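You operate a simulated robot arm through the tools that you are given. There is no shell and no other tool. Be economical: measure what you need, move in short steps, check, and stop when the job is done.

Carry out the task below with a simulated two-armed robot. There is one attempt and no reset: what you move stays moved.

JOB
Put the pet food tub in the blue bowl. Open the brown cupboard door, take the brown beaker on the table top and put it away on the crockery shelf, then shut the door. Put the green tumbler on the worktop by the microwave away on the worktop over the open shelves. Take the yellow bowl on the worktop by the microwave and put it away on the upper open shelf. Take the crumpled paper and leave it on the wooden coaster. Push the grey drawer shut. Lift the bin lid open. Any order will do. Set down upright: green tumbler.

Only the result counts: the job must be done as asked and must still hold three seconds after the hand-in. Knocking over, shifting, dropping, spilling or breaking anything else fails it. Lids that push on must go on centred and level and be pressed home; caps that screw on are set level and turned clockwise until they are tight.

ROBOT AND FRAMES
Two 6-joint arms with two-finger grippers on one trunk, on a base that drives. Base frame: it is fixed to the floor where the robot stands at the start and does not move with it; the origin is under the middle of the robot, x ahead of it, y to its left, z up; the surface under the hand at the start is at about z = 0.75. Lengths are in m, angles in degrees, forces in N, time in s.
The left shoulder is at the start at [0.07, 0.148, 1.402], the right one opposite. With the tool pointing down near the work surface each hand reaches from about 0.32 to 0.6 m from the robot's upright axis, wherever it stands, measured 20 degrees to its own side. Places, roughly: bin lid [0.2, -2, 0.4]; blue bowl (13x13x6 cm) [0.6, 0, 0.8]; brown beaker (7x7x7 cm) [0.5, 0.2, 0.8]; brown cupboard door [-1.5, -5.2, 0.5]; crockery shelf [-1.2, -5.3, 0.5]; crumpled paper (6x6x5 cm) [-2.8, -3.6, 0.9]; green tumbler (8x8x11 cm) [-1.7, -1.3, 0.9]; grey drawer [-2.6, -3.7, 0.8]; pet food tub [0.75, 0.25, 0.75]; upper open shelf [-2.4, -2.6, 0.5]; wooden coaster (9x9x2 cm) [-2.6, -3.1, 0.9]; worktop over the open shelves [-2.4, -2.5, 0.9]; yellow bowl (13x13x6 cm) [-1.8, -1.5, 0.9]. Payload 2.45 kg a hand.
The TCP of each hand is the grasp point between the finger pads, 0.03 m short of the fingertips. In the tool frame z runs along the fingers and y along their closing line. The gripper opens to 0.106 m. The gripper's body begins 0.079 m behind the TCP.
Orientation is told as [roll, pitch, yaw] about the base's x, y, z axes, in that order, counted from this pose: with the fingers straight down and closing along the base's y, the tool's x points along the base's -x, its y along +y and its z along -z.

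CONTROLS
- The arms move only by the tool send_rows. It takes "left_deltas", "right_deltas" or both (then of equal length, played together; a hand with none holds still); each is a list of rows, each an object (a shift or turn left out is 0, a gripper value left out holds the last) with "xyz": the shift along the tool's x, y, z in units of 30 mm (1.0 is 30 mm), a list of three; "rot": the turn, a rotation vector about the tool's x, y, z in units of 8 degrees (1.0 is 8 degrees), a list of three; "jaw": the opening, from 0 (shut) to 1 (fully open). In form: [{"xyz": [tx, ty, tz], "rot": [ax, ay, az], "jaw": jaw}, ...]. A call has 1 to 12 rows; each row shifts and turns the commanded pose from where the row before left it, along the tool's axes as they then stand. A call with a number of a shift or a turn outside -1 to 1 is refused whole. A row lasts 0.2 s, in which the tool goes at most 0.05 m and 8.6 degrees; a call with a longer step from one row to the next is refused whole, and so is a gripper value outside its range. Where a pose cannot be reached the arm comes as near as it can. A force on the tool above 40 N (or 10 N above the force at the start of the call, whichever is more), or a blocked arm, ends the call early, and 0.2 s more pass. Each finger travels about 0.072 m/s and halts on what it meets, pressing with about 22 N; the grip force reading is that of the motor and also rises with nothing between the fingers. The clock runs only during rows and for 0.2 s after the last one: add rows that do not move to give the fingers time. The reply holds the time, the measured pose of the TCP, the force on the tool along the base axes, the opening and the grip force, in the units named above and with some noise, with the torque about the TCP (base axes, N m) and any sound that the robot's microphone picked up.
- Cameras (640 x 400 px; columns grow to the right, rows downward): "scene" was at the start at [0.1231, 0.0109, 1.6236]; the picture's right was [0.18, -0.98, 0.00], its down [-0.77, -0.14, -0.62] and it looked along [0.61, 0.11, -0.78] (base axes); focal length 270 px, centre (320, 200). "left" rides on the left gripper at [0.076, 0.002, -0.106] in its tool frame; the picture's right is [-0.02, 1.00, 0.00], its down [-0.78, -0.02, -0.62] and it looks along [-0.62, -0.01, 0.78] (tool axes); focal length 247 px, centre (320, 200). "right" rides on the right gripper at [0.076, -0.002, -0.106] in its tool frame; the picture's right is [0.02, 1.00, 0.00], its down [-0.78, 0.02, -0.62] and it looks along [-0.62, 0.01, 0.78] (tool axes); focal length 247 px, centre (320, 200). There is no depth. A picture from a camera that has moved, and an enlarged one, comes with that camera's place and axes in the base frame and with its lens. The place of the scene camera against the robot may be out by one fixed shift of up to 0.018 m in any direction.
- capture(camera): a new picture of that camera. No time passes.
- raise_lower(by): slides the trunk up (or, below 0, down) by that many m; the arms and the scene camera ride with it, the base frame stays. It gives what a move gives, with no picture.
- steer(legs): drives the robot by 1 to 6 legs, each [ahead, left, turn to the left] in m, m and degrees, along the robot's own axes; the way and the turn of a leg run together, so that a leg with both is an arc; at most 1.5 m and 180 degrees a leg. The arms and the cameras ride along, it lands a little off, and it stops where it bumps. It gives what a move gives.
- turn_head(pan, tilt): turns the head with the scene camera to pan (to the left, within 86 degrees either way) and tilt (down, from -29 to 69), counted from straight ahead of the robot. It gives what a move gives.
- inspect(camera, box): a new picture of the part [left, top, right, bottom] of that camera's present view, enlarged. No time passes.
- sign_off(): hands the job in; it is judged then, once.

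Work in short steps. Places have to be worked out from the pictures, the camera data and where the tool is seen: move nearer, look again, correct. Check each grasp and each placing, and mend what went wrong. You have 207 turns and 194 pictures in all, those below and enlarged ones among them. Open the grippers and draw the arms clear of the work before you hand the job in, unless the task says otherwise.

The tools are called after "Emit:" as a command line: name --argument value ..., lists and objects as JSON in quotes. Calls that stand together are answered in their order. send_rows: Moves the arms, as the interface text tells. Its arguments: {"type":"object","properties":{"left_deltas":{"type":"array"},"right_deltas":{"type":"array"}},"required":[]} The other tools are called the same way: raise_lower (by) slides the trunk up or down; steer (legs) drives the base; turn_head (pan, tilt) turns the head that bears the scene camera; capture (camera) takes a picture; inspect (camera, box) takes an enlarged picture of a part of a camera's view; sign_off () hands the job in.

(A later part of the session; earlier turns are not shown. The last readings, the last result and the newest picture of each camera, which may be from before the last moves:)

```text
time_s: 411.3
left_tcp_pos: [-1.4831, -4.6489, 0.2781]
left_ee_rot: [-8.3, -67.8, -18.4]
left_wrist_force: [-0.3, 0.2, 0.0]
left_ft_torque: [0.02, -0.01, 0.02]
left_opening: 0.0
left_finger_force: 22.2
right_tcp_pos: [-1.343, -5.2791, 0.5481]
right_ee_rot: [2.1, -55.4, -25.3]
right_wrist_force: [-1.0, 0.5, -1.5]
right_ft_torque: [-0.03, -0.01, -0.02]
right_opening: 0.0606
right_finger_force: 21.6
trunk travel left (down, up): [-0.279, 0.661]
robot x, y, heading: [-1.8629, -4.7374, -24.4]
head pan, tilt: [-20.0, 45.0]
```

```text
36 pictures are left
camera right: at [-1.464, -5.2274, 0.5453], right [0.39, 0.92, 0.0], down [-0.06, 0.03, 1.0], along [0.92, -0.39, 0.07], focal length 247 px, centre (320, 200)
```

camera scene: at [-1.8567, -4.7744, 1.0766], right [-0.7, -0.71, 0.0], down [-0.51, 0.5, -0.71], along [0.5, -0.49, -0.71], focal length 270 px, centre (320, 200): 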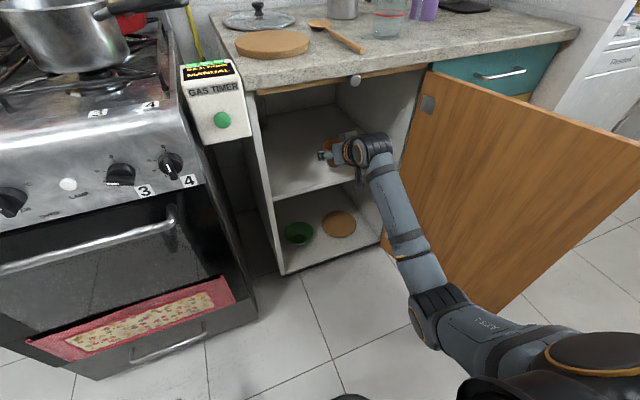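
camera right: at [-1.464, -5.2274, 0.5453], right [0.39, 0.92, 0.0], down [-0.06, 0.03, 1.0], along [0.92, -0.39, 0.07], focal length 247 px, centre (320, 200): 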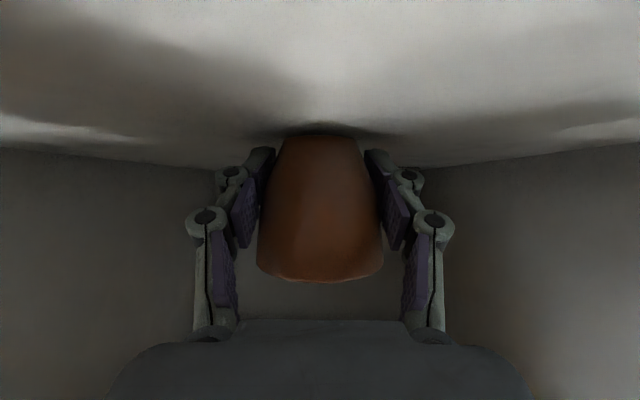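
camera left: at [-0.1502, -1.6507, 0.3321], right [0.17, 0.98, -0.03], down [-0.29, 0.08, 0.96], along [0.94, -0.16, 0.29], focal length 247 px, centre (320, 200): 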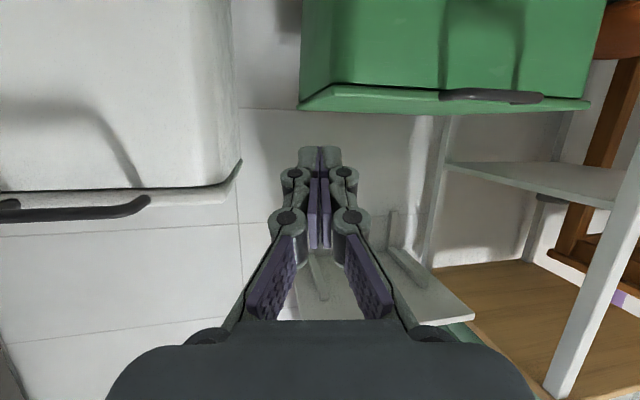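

Lower the last few mm, open, and back straight out.

Emit:
send_rows --right_deltas '[{"xyz": [0.1, 0, 0.06]}, {}, {"jaw": 0.95}, {"jaw": 0.95}, {"jaw": 0.95}, {"jaw": 0.95}, {}]'

Emit:
steer --legs '[[-0.16, 0, 0]]'

Emit:
capture --camera "right"

```text
time_s: 412.9
left_tcp_pos: [-1.4832, -4.6494, 0.2803]
left_ee_rot: [-8.3, -67.9, -18.4]
left_wrist_force: [-0.2, -0.1, -0.2]
left_ft_torque: [-0.01, -0.03, 0.01]
left_opening: 0.0001
left_finger_force: 21.6
right_tcp_pos: [-1.3435, -5.2779, 0.5445]
right_ee_rot: [2.0, -55.6, -25.3]
right_wrist_force: [0.0, -0.2, -0.4]
right_ft_torque: [-0.02, 0.02, -0.01]
right_opening: 0.1007
right_finger_force: 0.1
trunk travel left (down, up): [-0.279, 0.661]
robot x, y, heading: [-1.867, -4.7364, -24.4]
head pan, tilt: [-20.0, 45.0]
```

```text
time_s: 414.3
left_tcp_pos: [-1.6272, -4.5835, 0.2796]
left_ee_rot: [-8.4, -68.0, -18.4]
left_wrist_force: [1.0, 0.5, -0.3]
left_ft_torque: [-0.05, 0.05, 0.0]
left_opening: 0.0001
left_finger_force: 22.4
right_tcp_pos: [-1.4866, -5.2116, 0.5451]
right_ee_rot: [1.9, -55.6, -25.3]
right_wrist_force: [-0.9, -0.3, -0.1]
right_ft_torque: [-0.04, 0.0, -0.05]
right_opening: 0.1009
right_finger_force: 0.0
trunk travel left (down, up): [-0.279, 0.661]
robot x, y, heading: [-2.0073, -4.6733, -24.0]
head pan, tilt: [-20.0, 45.0]
```

```text
35 pictures are left
camera right: at [-1.6066, -5.1615, 0.5428], right [0.39, 0.92, 0.0], down [-0.07, 0.03, 1.0], along [0.92, -0.39, 0.07], focal length 247 px, centre (320, 200)
```

right: 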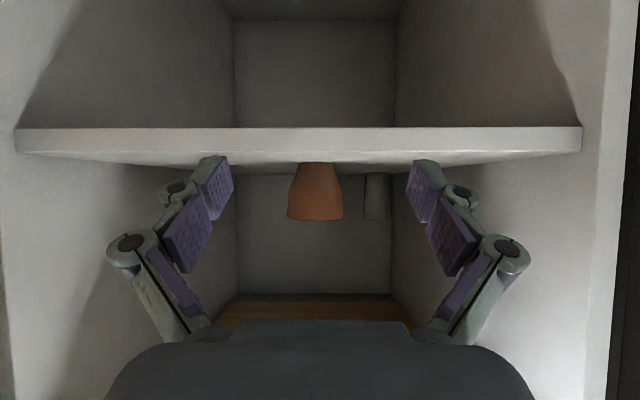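

Beaker stands on the crockery shelf. Now the door: close the jaw, back out past the door tip, go to its outer side and move in.

Emit:
send_rows --right_deltas '[{"jaw": 0}, {"jaw": 0}, {"jaw": 0}, {"jaw": 0}, {"jaw": 0}, {"jaw": 0}]'

Emit:
steer --legs '[[-0.5, 0, 0], [0, -0.44, 0]]'

Emit:
turn_head --pan -10 --tilt 40

Emit:
capture --camera "scene"

```text
time_s: 415.7
left_tcp_pos: [-1.6268, -4.5823, 0.2803]
left_ee_rot: [-8.4, -67.9, -18.3]
left_wrist_force: [0.3, -0.4, -0.5]
left_ft_torque: [-0.03, 0.01, 0.01]
left_opening: 0.0
left_finger_force: 21.9
right_tcp_pos: [-1.4863, -5.2128, 0.5449]
right_ee_rot: [2.0, -55.6, -25.3]
right_wrist_force: [-0.6, -0.3, 1.0]
right_ft_torque: [-0.02, 0.04, -0.01]
right_opening: 0.0
right_finger_force: 22.2
trunk travel left (down, up): [-0.279, 0.661]
robot x, y, heading: [-2.0085, -4.6688, -24.3]
head pan, tilt: [-20.0, 45.0]
```

```text
time_s: 421.0
left_tcp_pos: [-2.2776, -4.7853, 0.2811]
left_ee_rot: [-8.5, -68.0, -18.4]
left_wrist_force: [-0.6, 0.1, -1.1]
left_ft_torque: [0.03, 0.01, 0.0]
left_opening: 0.0001
left_finger_force: 21.8
right_tcp_pos: [-2.1345, -5.4147, 0.5449]
right_ee_rot: [1.9, -55.6, -25.3]
right_wrist_force: [0.0, -0.5, -0.3]
right_ft_torque: [-0.03, 0.02, -0.01]
right_opening: 0.0002
right_finger_force: 22.4
trunk travel left (down, up): [-0.279, 0.661]
robot x, y, heading: [-2.6545, -4.8733, -24.3]
head pan, tilt: [-20.0, 45.0]
```

```text
time_s: 421.7
left_tcp_pos: [-2.2764, -4.7855, 0.2797]
left_ee_rot: [-8.4, -67.8, -18.3]
left_wrist_force: [0.5, 0.3, 0.2]
left_ft_torque: [0.01, -0.03, -0.02]
left_opening: 0.0001
left_finger_force: 22.1
right_tcp_pos: [-2.1352, -5.4163, 0.5455]
right_ee_rot: [2.1, -55.6, -25.2]
right_wrist_force: [-0.2, 0.1, 0.2]
right_ft_torque: [-0.03, -0.02, -0.02]
right_opening: 0.0002
right_finger_force: 22.0
trunk travel left (down, up): [-0.279, 0.661]
robot x, y, heading: [-2.6549, -4.8751, -24.0]
head pan, tilt: [-10.0, 40.0]
```

```text
34 pictures are left
camera scene: at [-2.5429, -4.9451, 1.0439], right [-0.56, -0.83, 0.0], down [-0.53, 0.36, -0.77], along [0.63, -0.43, -0.64], focal length 270 px, centre (320, 200)
```

scene: 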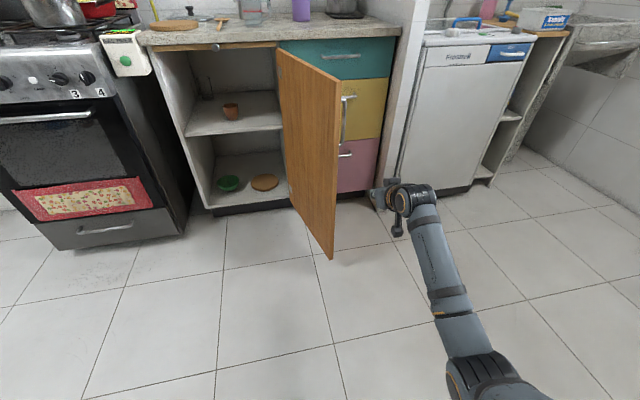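

The right hand is now on the outer side of the door. Move in 0.3, then sweep left.

Emit:
steer --legs '[[0.28, 0, 0], [0, 0.4, 0]]'

Emit:
capture --camera "scene"

```text
time_s: 425.8
left_tcp_pos: [-1.8566, -4.5339, 0.2804]
left_ee_rot: [-8.5, -67.8, -17.9]
left_wrist_force: [0.3, -0.3, 0.1]
left_ft_torque: [0.02, -0.01, 0.02]
left_opening: 0.0
left_finger_force: 21.8
right_tcp_pos: [-1.7097, -5.1614, 0.5462]
right_ee_rot: [2.1, -55.5, -24.7]
right_wrist_force: [0.3, -0.1, 0.1]
right_ft_torque: [0.03, 0.0, 0.02]
right_opening: 0.0
right_finger_force: 21.9
trunk travel left (down, up): [-0.279, 0.661]
robot x, y, heading: [-2.2354, -4.6243, -23.7]
head pan, tilt: [-10.0, 40.0]
```

```text
33 pictures are left
camera scene: at [-2.1207, -4.6945, 1.044], right [-0.56, -0.83, 0.0], down [-0.53, 0.36, -0.77], along [0.64, -0.43, -0.64], focal length 270 px, centre (320, 200)
```

scene: 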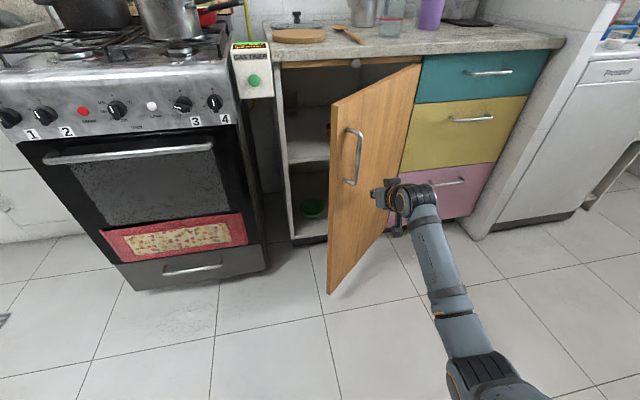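

Door is closing (~55°). Push forward-left in stages.

Emit:
steer --legs '[[0.1, 0.1, 0], [0.1, 0.0, 0]]'

Emit:
capture --camera "scene"

```text
time_s: 427.9
left_tcp_pos: [-1.6321, -4.5233, 0.2788]
left_ee_rot: [-8.4, -67.9, -18.2]
left_wrist_force: [0.9, -0.2, 0.3]
left_ft_torque: [0.02, 0.0, -0.02]
left_opening: 0.0002
left_finger_force: 21.8
right_tcp_pos: [-1.4882, -5.1529, 0.5443]
right_ee_rot: [2.0, -55.5, -25.1]
right_wrist_force: [0.6, 0.1, 0.5]
right_ft_torque: [-0.02, -0.03, -0.01]
right_opening: 0.0002
right_finger_force: 21.8
trunk travel left (down, up): [-0.279, 0.661]
robot x, y, heading: [-2.0132, -4.6124, -24.3]
head pan, tilt: [-10.0, 40.0]
```

```text
32 pictures are left
camera scene: at [-1.8971, -4.6844, 1.0439], right [-0.56, -0.83, 0.0], down [-0.53, 0.36, -0.77], along [0.63, -0.43, -0.64], focal length 270 px, centre (320, 200)
```

scene: 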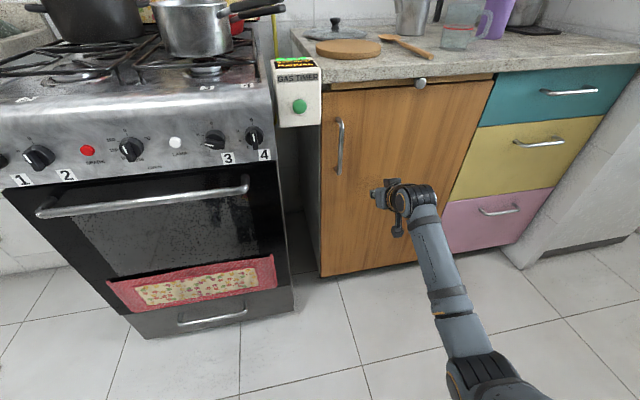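

Nearly shut; press it home with the arm.

Emit:
send_rows --right_deltas '[{"xyz": [-0.28, 0, 0.41]}, {"xyz": [-0.28, 0, 0.41]}, {"xyz": [-0.28, 0, 0.41]}, {}]'

Emit:
inspect --camera "scene" --box '[290, 50, 510, 300]'

```text
time_s: 428.4
left_tcp_pos: [-1.6322, -4.5233, 0.2792]
left_ee_rot: [-8.5, -68.0, -18.1]
left_wrist_force: [-0.5, -0.1, 0.3]
left_ft_torque: [0.03, 0.02, 0.01]
left_opening: 0.0
left_finger_force: 21.9
right_tcp_pos: [-1.473, -5.1615, 0.5452]
right_ee_rot: [2.0, -55.3, -25.0]
right_wrist_force: [-4.8, 4.7, 4.1]
right_ft_torque: [0.03, -0.08, 0.11]
right_opening: 0.0
right_finger_force: 28.7
trunk travel left (down, up): [-0.279, 0.661]
robot x, y, heading: [-2.0117, -4.6131, -24.2]
head pan, tilt: [-10.0, 40.0]
stopped in row 2 (right hand): the force on the tool passed its limit at 44 N (the readings are from after the stop); the commanded pose is now the measured one
```

```text
1.60 times, centred on (400, 175) of scene
camera zoom: at [-1.8988, -4.6834, 1.0442], right [-0.56, -0.83, 0.0], down [-0.53, 0.36, -0.77], along [0.63, -0.43, -0.64], focal length 431 px, centre (192, 240)
```

zoom: 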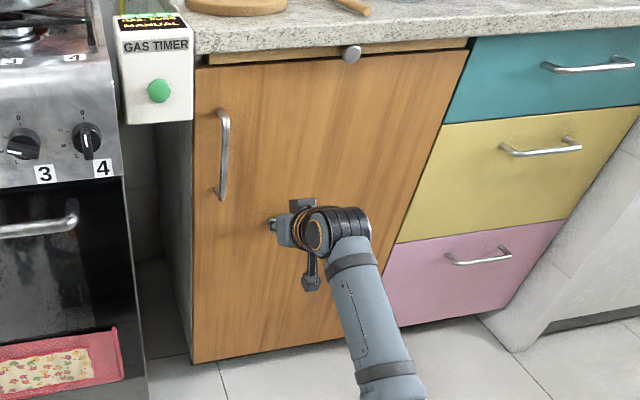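

Door shut to its stop. Back off, open both grippers, and verify.

Emit:
steer --legs '[[-0.3, 0, 0]]'

Emit:
send_rows --left_deltas '[{"jaw": 0.8}, {"jaw": 0.8}, {"jaw": 0.8}, {"jaw": 0.8}, {"jaw": 0.8}]' --right_deltas '[{"jaw": 0.8}, {"jaw": 0.8}, {"jaw": 0.8}, {"jaw": 0.8}, {"jaw": 0.8}]'

Emit:
raise_lower --by 0.4

Emit:
capture --camera "scene"

```text
time_s: 430.4
left_tcp_pos: [-1.9062, -4.4015, 0.2802]
left_ee_rot: [-8.5, -67.9, -18.4]
left_wrist_force: [-0.2, -0.4, 0.8]
left_ft_torque: [-0.01, 0.0, 0.0]
left_opening: 0.0
left_finger_force: 22.1
right_tcp_pos: [-1.7493, -5.0386, 0.5435]
right_ee_rot: [2.0, -55.2, -25.1]
right_wrist_force: [-0.3, 0.0, 0.0]
right_ft_torque: [0.01, 0.01, 0.01]
right_opening: 0.0003
right_finger_force: 28.2
trunk travel left (down, up): [-0.279, 0.661]
robot x, y, heading: [-2.2843, -4.4903, -24.3]
head pan, tilt: [-10.0, 40.0]
```

```text
time_s: 431.6
left_tcp_pos: [-1.9052, -4.4015, 0.2799]
left_ee_rot: [-8.3, -67.9, -18.4]
left_wrist_force: [1.0, -0.1, 1.1]
left_ft_torque: [-0.02, -0.01, -0.02]
left_opening: 0.0849
left_finger_force: 0.0
right_tcp_pos: [-1.7484, -5.0397, 0.5415]
right_ee_rot: [1.9, -55.2, -25.1]
right_wrist_force: [0.0, -1.0, -0.4]
right_ft_torque: [0.02, -0.02, -0.01]
right_opening: 0.085
right_finger_force: 0.1
trunk travel left (down, up): [-0.279, 0.661]
robot x, y, heading: [-2.287, -4.4904, -24.3]
head pan, tilt: [-10.0, 40.0]
```

```text
time_s: 435.5
left_tcp_pos: [-1.9059, -4.4024, 0.679]
left_ee_rot: [-8.4, -67.9, -18.5]
left_wrist_force: [0.4, -0.3, 0.9]
left_ft_torque: [-0.02, -0.02, 0.04]
left_opening: 0.0848
left_finger_force: 0.1
right_tcp_pos: [-1.7485, -5.0392, 0.9425]
right_ee_rot: [1.9, -55.1, -25.2]
right_wrist_force: [0.7, -0.4, 0.2]
right_ft_torque: [0.0, -0.02, 0.05]
right_opening: 0.0847
right_finger_force: 0.0
trunk travel left (down, up): [-0.679, 0.261]
robot x, y, heading: [-2.2856, -4.4881, -24.5]
head pan, tilt: [-10.0, 40.0]
```

```text
30 pictures are left
camera scene: at [-2.172, -4.5614, 1.4439], right [-0.56, -0.83, 0.0], down [-0.53, 0.36, -0.77], along [0.63, -0.43, -0.64], focal length 270 px, centre (320, 200)
```

scene: 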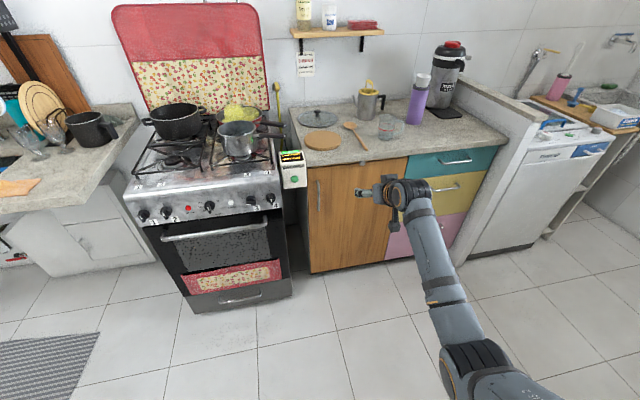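

Door shut. Something yellow appears in the pan; I zoom to check.

Emit:
inspect --camera "scene" --box '[120, 80, 320, 220]'

```text
2.86 times, centred on (220, 150) of scene
camera zoom: at [-2.172, -4.5614, 1.4439], right [-0.56, -0.83, 0.0], down [-0.53, 0.36, -0.77], along [0.63, -0.43, -0.64], focal length 770 px, centre (606, 343)
```

zoom: 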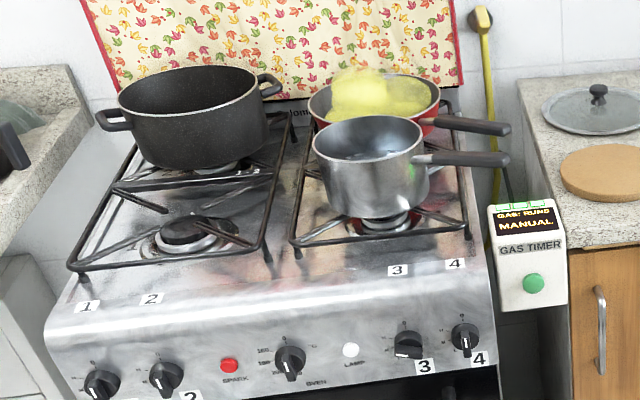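

The yellow haze over the rear burner looks like gas: the earlier bump probably turned a knob. Zoom on the knobs.

Emit:
inspect --camera "scene" --box '[130, 175, 290, 235]'

```text
4.00 times, centred on (210, 205) of scene
camera zoom: at [-2.172, -4.5614, 1.4439], right [-0.56, -0.83, 0.0], down [-0.53, 0.36, -0.77], along [0.63, -0.43, -0.64], focal length 1079 px, centre (760, 180)
```

zoom: 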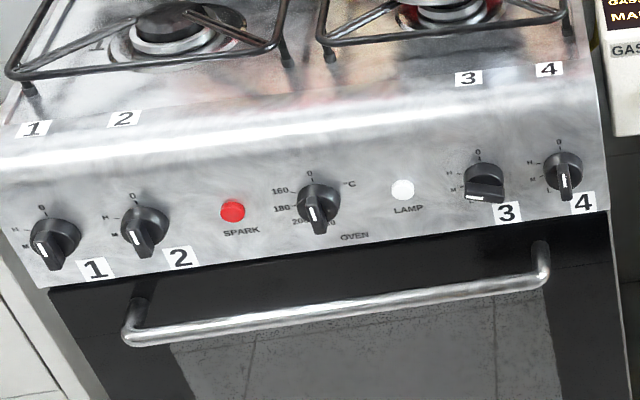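

Knob 3 is turned about 90° (bar horizontal) – I must turn it back clockwise. Prepare the right hand: level it and roll it −90° so the jaws close vertically on the bar.

Emit:
send_rows --right_deltas '[{"rot": [0, -0.95, 0]}, {"rot": [0, -0.95, 0]}, {"rot": [0, -0.95, 0]}, {"rot": [0, 0, -1]}, {"rot": [0, 0, -1]}, {"rot": [0, 0, -1]}, {"rot": [0, 0, -1]}, {"rot": [0, 0, -1]}, {"rot": [0, 0, -1]}, {"rot": [0, 0, -1]}, {}]'

Emit:
send_rows --right_deltas '[{"rot": [0, 0, -1]}, {"rot": [0, 0, -1]}, {"rot": [0, 0, -1]}, {"rot": [0, 0, -1]}, {}]'

Emit:
steer --legs '[[0, 0.38, 0]]'

Emit:
capture --camera "right"

```text
time_s: 437.9
left_tcp_pos: [-1.9058, -4.4023, 0.6801]
left_ee_rot: [-8.4, -68.0, -18.4]
left_wrist_force: [0.0, 0.1, 0.3]
left_ft_torque: [0.0, -0.02, -0.03]
left_opening: 0.0849
left_finger_force: 0.1
right_tcp_pos: [-1.7481, -5.0394, 0.9439]
right_ee_rot: [-75.4, -34.3, 58.3]
right_wrist_force: [-0.2, 0.2, 0.6]
right_ft_torque: [-0.02, 0.0, 0.02]
right_opening: 0.0846
right_finger_force: 0.2
trunk travel left (down, up): [-0.679, 0.261]
robot x, y, heading: [-2.2872, -4.4872, -24.5]
head pan, tilt: [-10.0, 40.0]
```

```text
time_s: 439.1
left_tcp_pos: [-1.9052, -4.4015, 0.6807]
left_ee_rot: [-8.4, -67.9, -18.3]
left_wrist_force: [0.0, 0.8, 0.7]
left_ft_torque: [-0.01, -0.03, -0.01]
left_opening: 0.0847
left_finger_force: 0.1
right_tcp_pos: [-1.7476, -5.0392, 0.943]
right_ee_rot: [-78.0, -3.0, 65.9]
right_wrist_force: [-0.6, -0.6, -0.9]
right_ft_torque: [-0.01, -0.02, -0.01]
right_opening: 0.0847
right_finger_force: 0.0
trunk travel left (down, up): [-0.679, 0.261]
robot x, y, heading: [-2.2836, -4.489, -24.5]
head pan, tilt: [-10.0, 40.0]
```

```text
time_s: 441.5
left_tcp_pos: [-1.748, -4.0494, 0.6801]
left_ee_rot: [-8.6, -68.1, -18.1]
left_wrist_force: [-1.0, 0.5, 0.9]
left_ft_torque: [0.02, -0.01, -0.01]
left_opening: 0.0846
left_finger_force: 0.1
right_tcp_pos: [-1.5883, -4.6861, 0.9423]
right_ee_rot: [-78.1, -3.1, 66.2]
right_wrist_force: [-0.6, 0.5, -0.4]
right_ft_torque: [0.02, -0.01, -0.02]
right_opening: 0.0848
right_finger_force: 0.1
trunk travel left (down, up): [-0.679, 0.261]
robot x, y, heading: [-2.1235, -4.14, -24.2]
head pan, tilt: [-10.0, 40.0]
```

```text
27 pictures are left
camera right: at [-1.7144, -4.7157, 0.9628], right [-0.18, 0.11, -0.98], down [-0.25, 0.96, 0.15], along [0.95, 0.27, -0.14], focal length 247 px, centre (320, 200)
```

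right: 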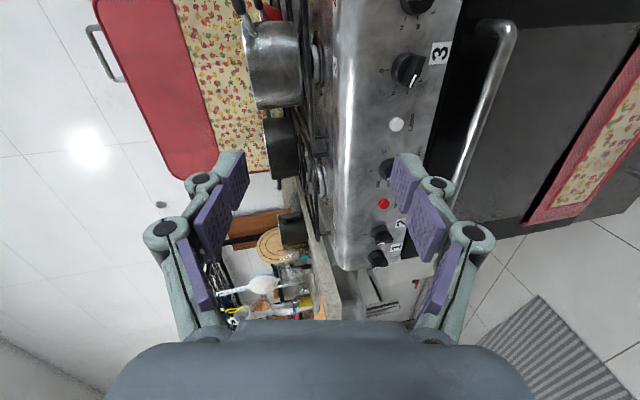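

Knob 3 triangulated at (-1.350,-4.790,0.762), laterally aligned with the hand. Lower the trunk 0.172 and approach 0.15.

Emit:
raise_lower --by -0.172

Emit:
steer --legs '[[0.14, 0, 0]]'

Emit:
capture --camera "right"

```text
time_s: 443.4
left_tcp_pos: [-1.7489, -4.0497, 0.5066]
left_ee_rot: [-8.5, -67.9, -18.2]
left_wrist_force: [0.2, 0.0, 0.0]
left_ft_torque: [-0.03, -0.04, 0.03]
left_opening: 0.0849
left_finger_force: 0.1
right_tcp_pos: [-1.5884, -4.6857, 0.7701]
right_ee_rot: [-78.0, -3.2, 66.2]
right_wrist_force: [0.3, 0.0, 0.1]
right_ft_torque: [0.0, 0.0, -0.01]
right_opening: 0.0851
right_finger_force: 0.1
trunk travel left (down, up): [-0.507, 0.433]
robot x, y, heading: [-2.1297, -4.1396, -24.1]
head pan, tilt: [-10.0, 40.0]
```

```text
time_s: 444.8
left_tcp_pos: [-1.6191, -4.1068, 0.5084]
left_ee_rot: [-8.4, -67.9, -18.1]
left_wrist_force: [-0.4, -0.1, 0.4]
left_ft_torque: [0.0, 0.04, -0.01]
left_opening: 0.0847
left_finger_force: 0.0
right_tcp_pos: [-1.4588, -4.7439, 0.7691]
right_ee_rot: [-77.9, -3.1, 66.2]
right_wrist_force: [-0.2, -0.7, -0.3]
right_ft_torque: [-0.01, -0.02, -0.01]
right_opening: 0.0848
right_finger_force: 0.0
trunk travel left (down, up): [-0.507, 0.433]
robot x, y, heading: [-2.0013, -4.1972, -23.9]
head pan, tilt: [-10.0, 40.0]
```

```text
26 pictures are left
camera right: at [-1.5851, -4.7729, 0.7899], right [-0.18, 0.11, -0.98], down [-0.25, 0.96, 0.16], along [0.95, 0.27, -0.14], focal length 247 px, centre (320, 200)
```

right: 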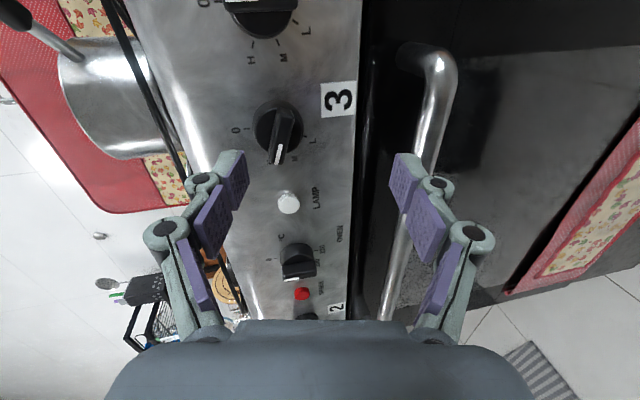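

Clear view: knob 3's pointer is at "M" (left); "0" is at the top – a 90° clockwise turn. Narrow the jaw, raise 2 cm, left 1.3 cm, and approach 8 cm.

Emit:
send_rows --right_deltas '[{"xyz": [-0.43, -0.63, 0], "jaw": 0.35}, {}, {}, {}]'

Emit:
steer --legs '[[0.07, 0, 0]]'

Emit:
capture --camera "right"

```text
time_s: 445.8
left_tcp_pos: [-1.6208, -4.1066, 0.5085]
left_ee_rot: [-8.4, -67.8, -18.0]
left_wrist_force: [-0.4, -0.4, 0.8]
left_ft_torque: [-0.03, -0.01, -0.01]
left_opening: 0.0847
left_finger_force: 0.1
right_tcp_pos: [-1.4499, -4.7363, 0.7895]
right_ee_rot: [-78.0, -3.1, 66.2]
right_wrist_force: [0.2, 0.7, 0.1]
right_ft_torque: [0.01, 0.03, 0.01]
right_opening: 0.037
right_finger_force: 0.0
trunk travel left (down, up): [-0.507, 0.433]
robot x, y, heading: [-2.0033, -4.2002, -24.2]
head pan, tilt: [-10.0, 40.0]
```

```text
time_s: 446.7
left_tcp_pos: [-1.5804, -4.1264, 0.5084]
left_ee_rot: [-8.5, -68.0, -18.1]
left_wrist_force: [-0.1, 1.1, 0.7]
left_ft_torque: [-0.01, 0.01, -0.04]
left_opening: 0.0848
left_finger_force: 0.0
right_tcp_pos: [-1.4109, -4.7527, 0.7949]
right_ee_rot: [-78.6, -3.1, 66.2]
right_wrist_force: [-4.6, 3.2, 1.0]
right_ft_torque: [-0.02, -0.16, 0.08]
right_opening: 0.0401
right_finger_force: 1.4
trunk travel left (down, up): [-0.507, 0.433]
robot x, y, heading: [-1.9614, -4.2165, -24.2]
head pan, tilt: [-10.0, 40.0]
stopped in leg 1: the force on the tool passed its limit at 120 N (the readings are from after the stop); the commanded pose is now the measured one
```

```text
25 pictures are left
camera right: at [-1.5375, -4.7816, 0.8127], right [-0.17, 0.11, -0.98], down [-0.25, 0.96, 0.15], along [0.95, 0.27, -0.13], focal length 247 px, centre (320, 200)
```

right: 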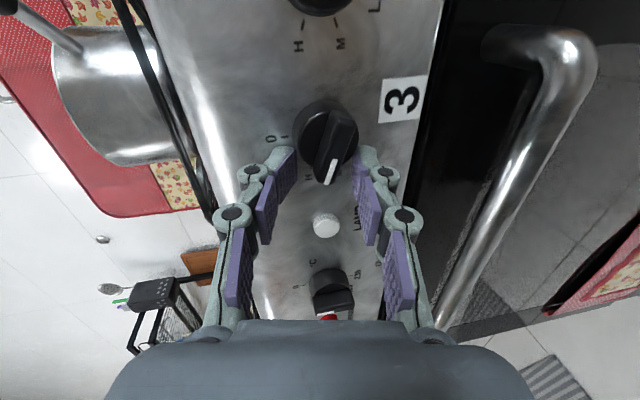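

The fingertips straddle the bar but touch the panel. Ease back slightly, centre 1.2 cm to the right, and close on the bar.

Emit:
send_rows --right_deltas '[{"xyz": [0, 0, -0.25]}, {"xyz": [0.4, 0.0, 0]}, {"jaw": 0}, {"jaw": 0}, {"jaw": 0}, {"jaw": 0}]'

Emit:
capture --camera "right"

```text
time_s: 448.1
left_tcp_pos: [-1.5793, -4.1257, 0.5075]
left_ee_rot: [-8.4, -68.0, -18.0]
left_wrist_force: [0.0, 0.3, 0.1]
left_ft_torque: [-0.01, -0.02, -0.03]
left_opening: 0.0846
left_finger_force: 0.1
right_tcp_pos: [-1.4221, -4.7603, 0.7913]
right_ee_rot: [-78.3, -3.1, 66.3]
right_wrist_force: [-6.4, 10.0, -13.5]
right_ft_torque: [0.26, 0.3, 0.21]
right_opening: 0.0348
right_finger_force: 44.6
trunk travel left (down, up): [-0.507, 0.433]
robot x, y, heading: [-1.9613, -4.2159, -24.2]
head pan, tilt: [-10.0, 40.0]
```

```text
24 pictures are left
camera right: at [-1.5485, -4.7893, 0.8107], right [-0.17, 0.11, -0.98], down [-0.25, 0.96, 0.15], along [0.95, 0.27, -0.14], focal length 247 px, centre (320, 200)
```

right: 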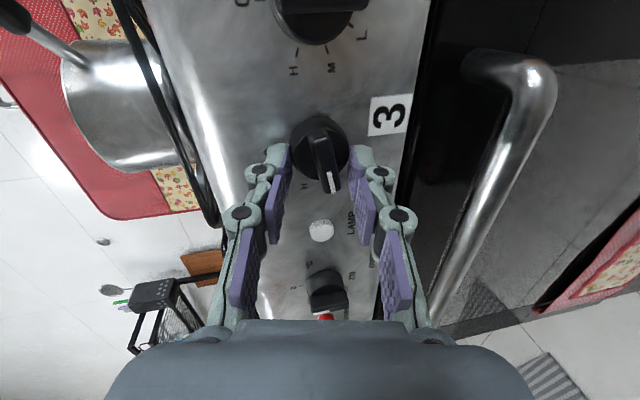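

The jaws clamp the knob itself (disc), centred. Turn clockwise (+z) in steps.

Emit:
send_rows --right_deltas '[{"rot": [0, 0, 1]}, {"rot": [0, 0, 1]}, {"rot": [0, 0, 1]}, {"rot": [0, 0, 1]}, {"rot": [0, 0, 1]}, {"rot": [0, 0, 1]}, {}]'

Emit:
capture --camera "right"

```text
time_s: 449.7
left_tcp_pos: [-1.5798, -4.1256, 0.5084]
left_ee_rot: [-8.3, -68.0, -18.3]
left_wrist_force: [-0.5, 0.3, -0.4]
left_ft_torque: [0.01, -0.02, -0.05]
left_opening: 0.085
left_finger_force: 0.1
right_tcp_pos: [-1.423, -4.7633, 0.7951]
right_ee_rot: [-72.4, -50.0, 53.3]
right_wrist_force: [-7.2, -5.0, -2.6]
right_ft_torque: [-0.03, 0.13, -0.37]
right_opening: 0.0338
right_finger_force: 45.1
trunk travel left (down, up): [-0.507, 0.433]
robot x, y, heading: [-1.9603, -4.2145, -24.1]
head pan, tilt: [-10.0, 40.0]
```

```text
23 pictures are left
camera right: at [-1.5483, -4.7622, 0.759], right [0.19, 0.75, -0.63], down [-0.26, 0.66, 0.71], along [0.95, 0.03, 0.31], focal length 247 px, centre (320, 200)
```

right: 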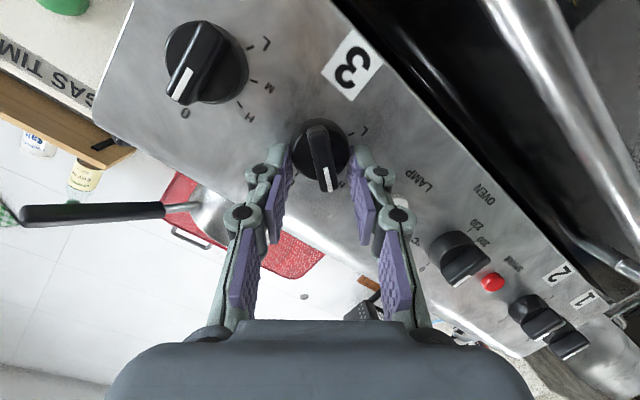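

The knob turns with the hand. Continue 40°.

Emit:
send_rows --right_deltas '[{"rot": [0, 0, 1]}, {"rot": [0, 0, 1]}, {"rot": [0, 0, 1]}, {"rot": [0, 0, 1]}, {"rot": [0, 0, 1]}, {}]'

Emit:
capture --camera "right"

```text
time_s: 451.1
left_tcp_pos: [-1.5801, -4.1263, 0.5076]
left_ee_rot: [-8.5, -68.0, -18.4]
left_wrist_force: [0.0, 0.7, -0.5]
left_ft_torque: [0.02, 0.01, 0.0]
left_opening: 0.0849
left_finger_force: 0.1
right_tcp_pos: [-1.4251, -4.7656, 0.7968]
right_ee_rot: [4.1, -78.9, -27.6]
right_wrist_force: [-5.4, -11.7, 1.8]
right_ft_torque: [-0.17, 0.02, -0.33]
right_opening: 0.0335
right_finger_force: 45.1
trunk travel left (down, up): [-0.507, 0.433]
robot x, y, heading: [-1.9587, -4.2171, -24.2]
head pan, tilt: [-10.0, 40.0]
stopped in row 6 (right hand): the force on the tool passed its limit at 41 N (the readings are from after the stop); the commanded pose is now the measured one
```

```text
22 pictures are left
camera right: at [-1.5342, -4.7186, 0.7422], right [0.4, 0.92, -0.01], down [-0.42, 0.19, 0.89], along [0.82, -0.35, 0.46], focal length 247 px, centre (320, 200)
```

right: 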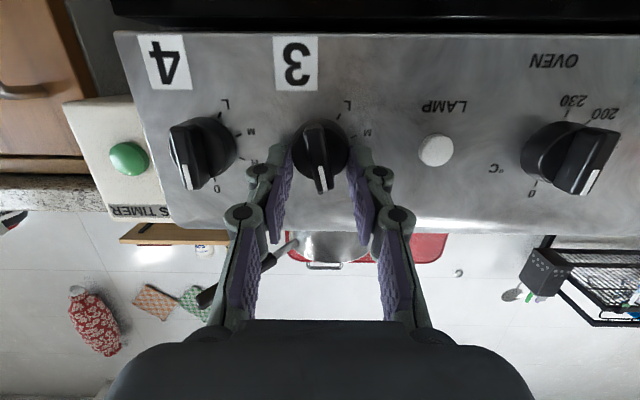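

Pointer seems back at "0". Release and back off to inspect.

Emit:
send_rows --right_deltas '[{"jaw": 0.6}, {"jaw": 0.6}, {"jaw": 0.6}, {}]'

Emit:
steer --legs '[[-0.12, 0, 0]]'

Emit:
capture --camera "right"

```text
time_s: 452.1
left_tcp_pos: [-1.5798, -4.1269, 0.5079]
left_ee_rot: [-8.5, -67.8, -18.2]
left_wrist_force: [0.4, -0.4, 0.6]
left_ft_torque: [-0.02, 0.02, 0.01]
left_opening: 0.0851
left_finger_force: 0.0
right_tcp_pos: [-1.4232, -4.7638, 0.7971]
right_ee_rot: [4.9, -78.9, -28.2]
right_wrist_force: [-1.1, 0.2, -0.5]
right_ft_torque: [0.03, -0.01, 0.0]
right_opening: 0.0637
right_finger_force: 0.0
trunk travel left (down, up): [-0.507, 0.433]
robot x, y, heading: [-1.9588, -4.2157, -24.5]
head pan, tilt: [-10.0, 40.0]
```

```text
time_s: 453.3
left_tcp_pos: [-1.6906, -4.0767, 0.5079]
left_ee_rot: [-8.5, -67.9, -18.2]
left_wrist_force: [-0.7, -0.2, 0.0]
left_ft_torque: [0.02, 0.01, 0.0]
left_opening: 0.0848
left_finger_force: 0.1
right_tcp_pos: [-1.5343, -4.7132, 0.7969]
right_ee_rot: [5.0, -79.0, -28.3]
right_wrist_force: [-1.2, -0.2, 0.4]
right_ft_torque: [0.0, 0.02, 0.02]
right_opening: 0.0635
right_finger_force: 0.1
trunk travel left (down, up): [-0.507, 0.433]
robot x, y, heading: [-2.0685, -4.1629, -24.3]
head pan, tilt: [-10.0, 40.0]
```

```text
21 pictures are left
camera right: at [-1.6432, -4.6667, 0.7433], right [0.39, 0.92, 0.0], down [-0.42, 0.18, 0.89], along [0.82, -0.35, 0.46], focal length 247 px, centre (320, 200)
```

right: 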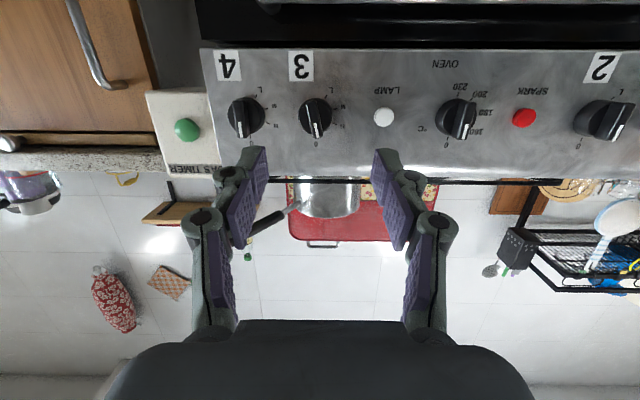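

Emit:
inspect --camera "right" --box '[200, 40, 480, 170]'

```text
2.29 times, centred on (340, 105) of right
camera zoom: at [-1.6432, -4.6667, 0.7433], right [0.39, 0.92, 0.0], down [-0.42, 0.18, 0.89], along [0.82, -0.35, 0.46], focal length 564 px, centre (274, 417)
```

zoom: 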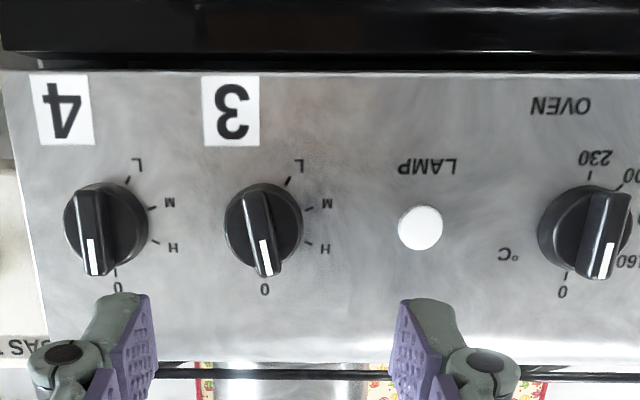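

Knob 3 is still ~10–12° short of "0" (compared with knob 4). Return, grip again and turn a little further.

Emit:
steer --legs '[[0.117, 0, 0]]'

Emit:
send_rows --right_deltas '[{"jaw": 0}, {"jaw": 0}, {"jaw": 0}, {"jaw": 0}]'

Emit:
capture --camera "right"

```text
time_s: 454.5
left_tcp_pos: [-1.5794, -4.1269, 0.5076]
left_ee_rot: [-8.4, -68.0, -18.3]
left_wrist_force: [0.4, 0.0, 0.2]
left_ft_torque: [0.0, 0.02, -0.01]
left_opening: 0.085
left_finger_force: 0.1
right_tcp_pos: [-1.4248, -4.7642, 0.7964]
right_ee_rot: [4.9, -78.8, -28.3]
right_wrist_force: [1.2, -0.1, -0.1]
right_ft_torque: [-0.02, -0.02, -0.01]
right_opening: 0.0638
right_finger_force: 0.1
trunk travel left (down, up): [-0.507, 0.433]
robot x, y, heading: [-1.9607, -4.2154, -24.3]
head pan, tilt: [-10.0, 40.0]
```

```text
time_s: 455.5
left_tcp_pos: [-1.5809, -4.1283, 0.509]
left_ee_rot: [-8.2, -68.0, -18.5]
left_wrist_force: [0.5, -0.6, -0.3]
left_ft_torque: [-0.01, -0.01, -0.01]
left_opening: 0.0847
left_finger_force: 0.0
right_tcp_pos: [-1.4263, -4.7645, 0.797]
right_ee_rot: [4.9, -78.9, -28.6]
right_wrist_force: [-5.0, -6.7, 1.9]
right_ft_torque: [0.0, 0.28, -0.25]
right_opening: 0.0334
right_finger_force: 45.0
trunk travel left (down, up): [-0.507, 0.433]
robot x, y, heading: [-1.9589, -4.2135, -24.1]
head pan, tilt: [-10.0, 40.0]
```

```text
19 pictures are left
camera right: at [-1.5353, -4.718, 0.7427], right [0.4, 0.92, 0.0], down [-0.42, 0.19, 0.89], along [0.82, -0.35, 0.46], focal length 247 px, centre (320, 200)
```

right: 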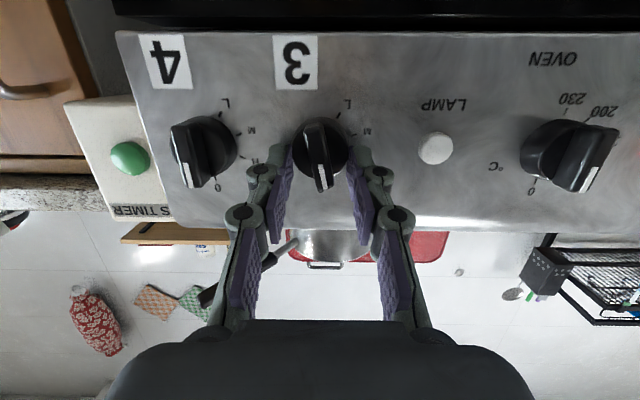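

Gripped again. Turn about 20° clockwise until it stops.

Emit:
send_rows --right_deltas '[{"rot": [0, 0, 0.8]}, {"rot": [0, 0, 0.8]}, {"rot": [0, 0, 0.5]}, {}]'

Emit:
send_rows --right_deltas '[{"jaw": 0.6}, {"jaw": 0.6}, {"jaw": 0.6}, {}]'

Emit:
steer --legs '[[-0.12, 0, 0]]'

Emit:
inspect --camera "right" --box '[200, 40, 480, 170]'

```text
time_s: 456.5
left_tcp_pos: [-1.5817, -4.129, 0.5101]
left_ee_rot: [-8.2, -68.0, -18.6]
left_wrist_force: [0.9, 0.2, -0.8]
left_ft_torque: [-0.03, 0.0, -0.02]
left_opening: 0.085
left_finger_force: 0.1
right_tcp_pos: [-1.4269, -4.7678, 0.7979]
right_ee_rot: [57.8, -69.2, -82.9]
right_wrist_force: [-14.2, -17.8, 3.7]
right_ft_torque: [-1.1, 0.32, -0.71]
right_opening: 0.0337
right_finger_force: 45.6
trunk travel left (down, up): [-0.507, 0.433]
robot x, y, heading: [-1.9613, -4.2127, -24.1]
head pan, tilt: [-10.0, 40.0]
```

```text
time_s: 457.5
left_tcp_pos: [-1.5812, -4.1268, 0.5083]
left_ee_rot: [-8.6, -67.8, -18.3]
left_wrist_force: [-0.4, -0.7, 0.3]
left_ft_torque: [-0.01, 0.04, -0.02]
left_opening: 0.0849
left_finger_force: 0.0
right_tcp_pos: [-1.4233, -4.7647, 0.796]
right_ee_rot: [57.3, -69.0, -82.4]
right_wrist_force: [-0.3, 0.6, -0.4]
right_ft_torque: [-0.01, 0.01, -0.01]
right_opening: 0.0636
right_finger_force: 0.0
trunk travel left (down, up): [-0.507, 0.433]
robot x, y, heading: [-1.9616, -4.2122, -24.2]
head pan, tilt: [-10.0, 40.0]
```

```text
time_s: 458.8
left_tcp_pos: [-1.6911, -4.0768, 0.5082]
left_ee_rot: [-8.5, -67.9, -18.2]
left_wrist_force: [-0.4, 0.0, 0.4]
left_ft_torque: [0.05, 0.05, -0.02]
left_opening: 0.0848
left_finger_force: 0.1
right_tcp_pos: [-1.5355, -4.714, 0.7963]
right_ee_rot: [57.5, -69.2, -82.4]
right_wrist_force: [-0.6, 0.6, 0.6]
right_ft_torque: [0.01, 0.0, -0.02]
right_opening: 0.0636
right_finger_force: 0.0
trunk travel left (down, up): [-0.507, 0.433]
robot x, y, heading: [-2.0687, -4.1621, -24.1]
head pan, tilt: [-10.0, 40.0]
```

```text
2.29 times, centred on (340, 105) of right
camera zoom: at [-1.6344, -4.6466, 0.7463], right [0.43, 0.86, 0.28], down [-0.52, -0.02, 0.86], along [0.74, -0.51, 0.43], focal length 564 px, centre (274, 417)
```

zoom: 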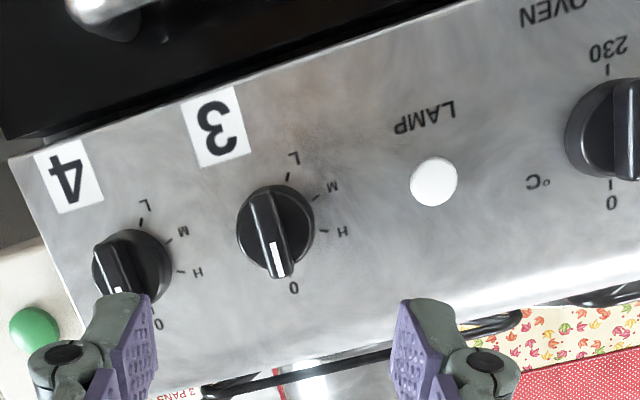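

Knob 3 is now parallel with knob 4 and hit its end stop. Back off and check the stove in the scene view.

Emit:
steer --legs '[[-0.2, 0, 0]]'

Emit:
raise_lower --by 0.3

Emit:
turn_head --pan -15 --tilt 40

Emit:
capture --camera "scene"

```text
time_s: 460.4
left_tcp_pos: [-1.8739, -3.9957, 0.5094]
left_ee_rot: [-8.5, -68.0, -18.5]
left_wrist_force: [-0.6, 0.2, -0.2]
left_ft_torque: [0.01, -0.02, 0.0]
left_opening: 0.0847
left_finger_force: 0.0
right_tcp_pos: [-1.7211, -4.6335, 0.797]
right_ee_rot: [57.4, -69.2, -82.7]
right_wrist_force: [-0.2, 0.4, 0.9]
right_ft_torque: [0.01, 0.03, 0.0]
right_opening: 0.0636
right_finger_force: 0.2
trunk travel left (down, up): [-0.507, 0.433]
robot x, y, heading: [-2.2551, -4.0851, -24.7]
head pan, tilt: [-10.0, 40.0]
```

```text
time_s: 463.4
left_tcp_pos: [-1.873, -3.9955, 0.8086]
left_ee_rot: [-8.4, -68.0, -18.4]
left_wrist_force: [0.3, 0.4, -1.1]
left_ft_torque: [0.0, 0.0, 0.01]
left_opening: 0.0849
left_finger_force: 0.2
right_tcp_pos: [-1.7198, -4.6343, 1.0965]
right_ee_rot: [57.2, -69.2, -82.5]
right_wrist_force: [0.3, -0.1, -0.5]
right_ft_torque: [-0.04, 0.01, 0.01]
right_opening: 0.0633
right_finger_force: 0.0
trunk travel left (down, up): [-0.807, 0.133]
robot x, y, heading: [-2.2592, -4.0788, -24.5]
head pan, tilt: [-10.0, 40.0]
```

```text
time_s: 464.0
left_tcp_pos: [-1.8726, -3.9961, 0.8073]
left_ee_rot: [-8.5, -68.0, -18.5]
left_wrist_force: [0.3, -0.4, 0.6]
left_ft_torque: [0.0, -0.06, 0.04]
left_opening: 0.0847
left_finger_force: 0.0
right_tcp_pos: [-1.7198, -4.6335, 1.0953]
right_ee_rot: [57.3, -69.1, -82.7]
right_wrist_force: [-0.5, -0.9, 0.0]
right_ft_torque: [0.04, 0.03, 0.03]
right_opening: 0.0635
right_finger_force: 0.1
trunk travel left (down, up): [-0.807, 0.133]
robot x, y, heading: [-2.2558, -4.0799, -24.0]
head pan, tilt: [-15.0, 40.0]
```

```text
17 pictures are left
camera scene: at [-2.1449, -4.1606, 1.5719], right [-0.64, -0.77, 0.0], down [-0.5, 0.41, -0.77], along [0.59, -0.49, -0.64], focal length 270 px, centre (320, 200)
```

scene: 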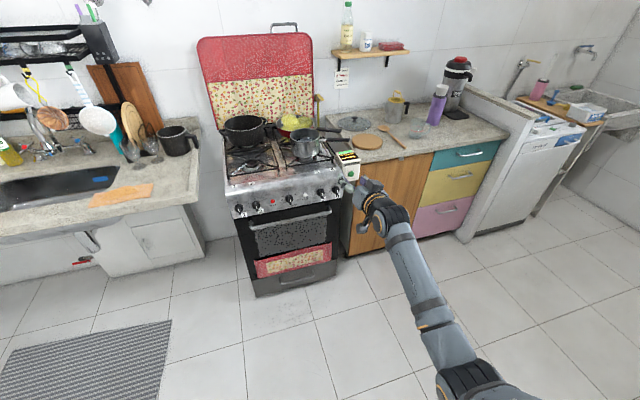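

Emit:
inspect --camera "scene" --box '[200, 90, 370, 230]'

```text
2.86 times, centred on (285, 160) of scene
camera zoom: at [-2.1449, -4.1606, 1.5719], right [-0.64, -0.77, 0.0], down [-0.5, 0.41, -0.77], along [0.59, -0.49, -0.64], focal length 770 px, centre (420, 314)
```

zoom: 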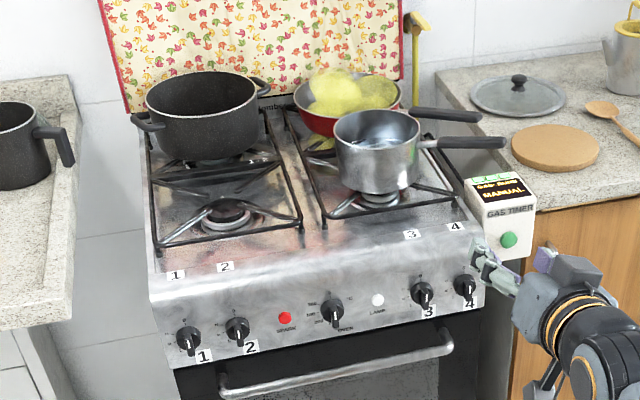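

Knobs are all at off, but the haze still lingers. Wait a few seconds and look again.

Emit:
send_rows --right_deltas '[{}, {}, {}, {}, {}, {}, {}, {}, {}, {}, {}, {}]'

Emit:
send_rows --right_deltas '[{}, {}, {}, {}, {}, {}, {}, {}, {}, {}, {}, {}]'

Emit:
send_rows --right_deltas '[{}, {}, {}, {}, {}, {}, {}, {}, {}, {}, {}, {}]'

Emit:
send_rows --right_deltas '[{}, {}, {}, {}, {}, {}, {}, {}, {}, {}, {}, {}]'

Emit:
inspect --camera "scene" --box '[240, 90, 370, 210]'

```text
time_s: 466.6
left_tcp_pos: [-1.8724, -3.9961, 0.8085]
left_ee_rot: [-8.5, -68.1, -18.5]
left_wrist_force: [-0.4, 0.1, -0.4]
left_ft_torque: [0.04, -0.01, 0.01]
left_opening: 0.0847
left_finger_force: 0.0
right_tcp_pos: [-1.7201, -4.634, 1.0957]
right_ee_rot: [57.3, -69.1, -82.6]
right_wrist_force: [1.1, 0.1, -0.7]
right_ft_torque: [0.03, -0.01, -0.02]
right_opening: 0.0635
right_finger_force: 0.0
trunk travel left (down, up): [-0.807, 0.133]
robot x, y, heading: [-2.2542, -4.0829, -24.4]
head pan, tilt: [-15.0, 40.0]
```

```text
time_s: 469.2
left_tcp_pos: [-1.8732, -3.997, 0.8082]
left_ee_rot: [-8.5, -68.0, -18.5]
left_wrist_force: [-0.6, -0.6, -0.2]
left_ft_torque: [0.02, -0.01, 0.02]
left_opening: 0.0847
left_finger_force: 0.0
right_tcp_pos: [-1.7211, -4.6349, 1.0966]
right_ee_rot: [57.2, -69.0, -82.6]
right_wrist_force: [-0.1, 0.3, 0.4]
right_ft_torque: [0.03, 0.0, 0.01]
right_opening: 0.0634
right_finger_force: 0.0
trunk travel left (down, up): [-0.807, 0.133]
robot x, y, heading: [-2.2519, -4.0843, -24.2]
head pan, tilt: [-15.0, 40.0]
```

```text
time_s: 471.8
left_tcp_pos: [-1.8739, -3.996, 0.8076]
left_ee_rot: [-8.5, -68.0, -18.5]
left_wrist_force: [0.0, 0.4, 0.1]
left_ft_torque: [0.01, 0.01, 0.02]
left_opening: 0.0849
left_finger_force: 0.1
right_tcp_pos: [-1.72, -4.6344, 1.0967]
right_ee_rot: [57.3, -69.1, -82.6]
right_wrist_force: [0.6, 0.6, 0.7]
right_ft_torque: [0.01, 0.0, 0.02]
right_opening: 0.0638
right_finger_force: 0.0
trunk travel left (down, up): [-0.807, 0.133]
robot x, y, heading: [-2.2549, -4.0859, -24.8]
head pan, tilt: [-15.0, 40.0]
```

```text
time_s: 474.4
left_tcp_pos: [-1.8725, -3.9961, 0.8087]
left_ee_rot: [-8.5, -68.0, -18.5]
left_wrist_force: [0.2, 0.2, -0.4]
left_ft_torque: [-0.02, -0.02, 0.02]
left_opening: 0.0847
left_finger_force: 0.1
right_tcp_pos: [-1.7192, -4.6345, 1.0964]
right_ee_rot: [57.3, -69.1, -82.6]
right_wrist_force: [-0.2, 0.2, -0.3]
right_ft_torque: [0.0, 0.02, 0.01]
right_opening: 0.0635
right_finger_force: 0.1
trunk travel left (down, up): [-0.807, 0.133]
robot x, y, heading: [-2.2552, -4.0854, -24.4]
head pan, tilt: [-15.0, 40.0]
```

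```text
3.33 times, centred on (305, 150) of scene
camera zoom: at [-2.145, -4.1606, 1.572], right [-0.64, -0.77, 0.0], down [-0.5, 0.41, -0.77], along [0.59, -0.49, -0.64], focal length 899 px, centre (370, 367)
```

zoom: 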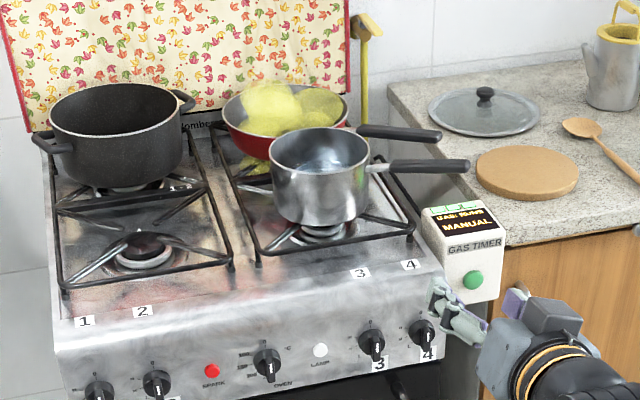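

The haze is still there; examine knobs 3 and 4 in detail.

Emit:
inspect --camera "scene" --box '[310, 175, 360, 210]'

```text
11.43 times, centred on (335, 192) of scene
camera zoom: at [-2.145, -4.1606, 1.572], right [-0.64, -0.77, 0.0], down [-0.5, 0.41, -0.77], along [0.59, -0.49, -0.64], focal length 3082 px, centre (149, 286)
```

zoom: 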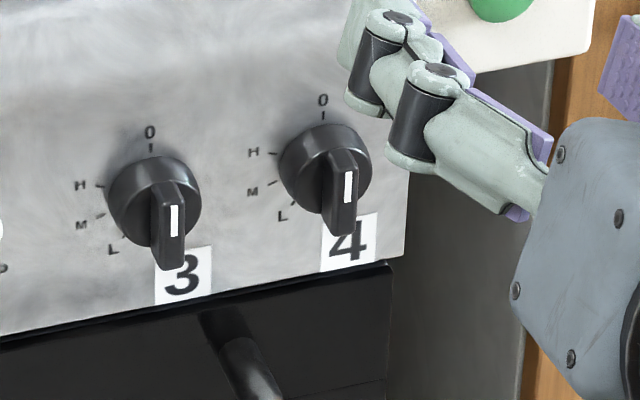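

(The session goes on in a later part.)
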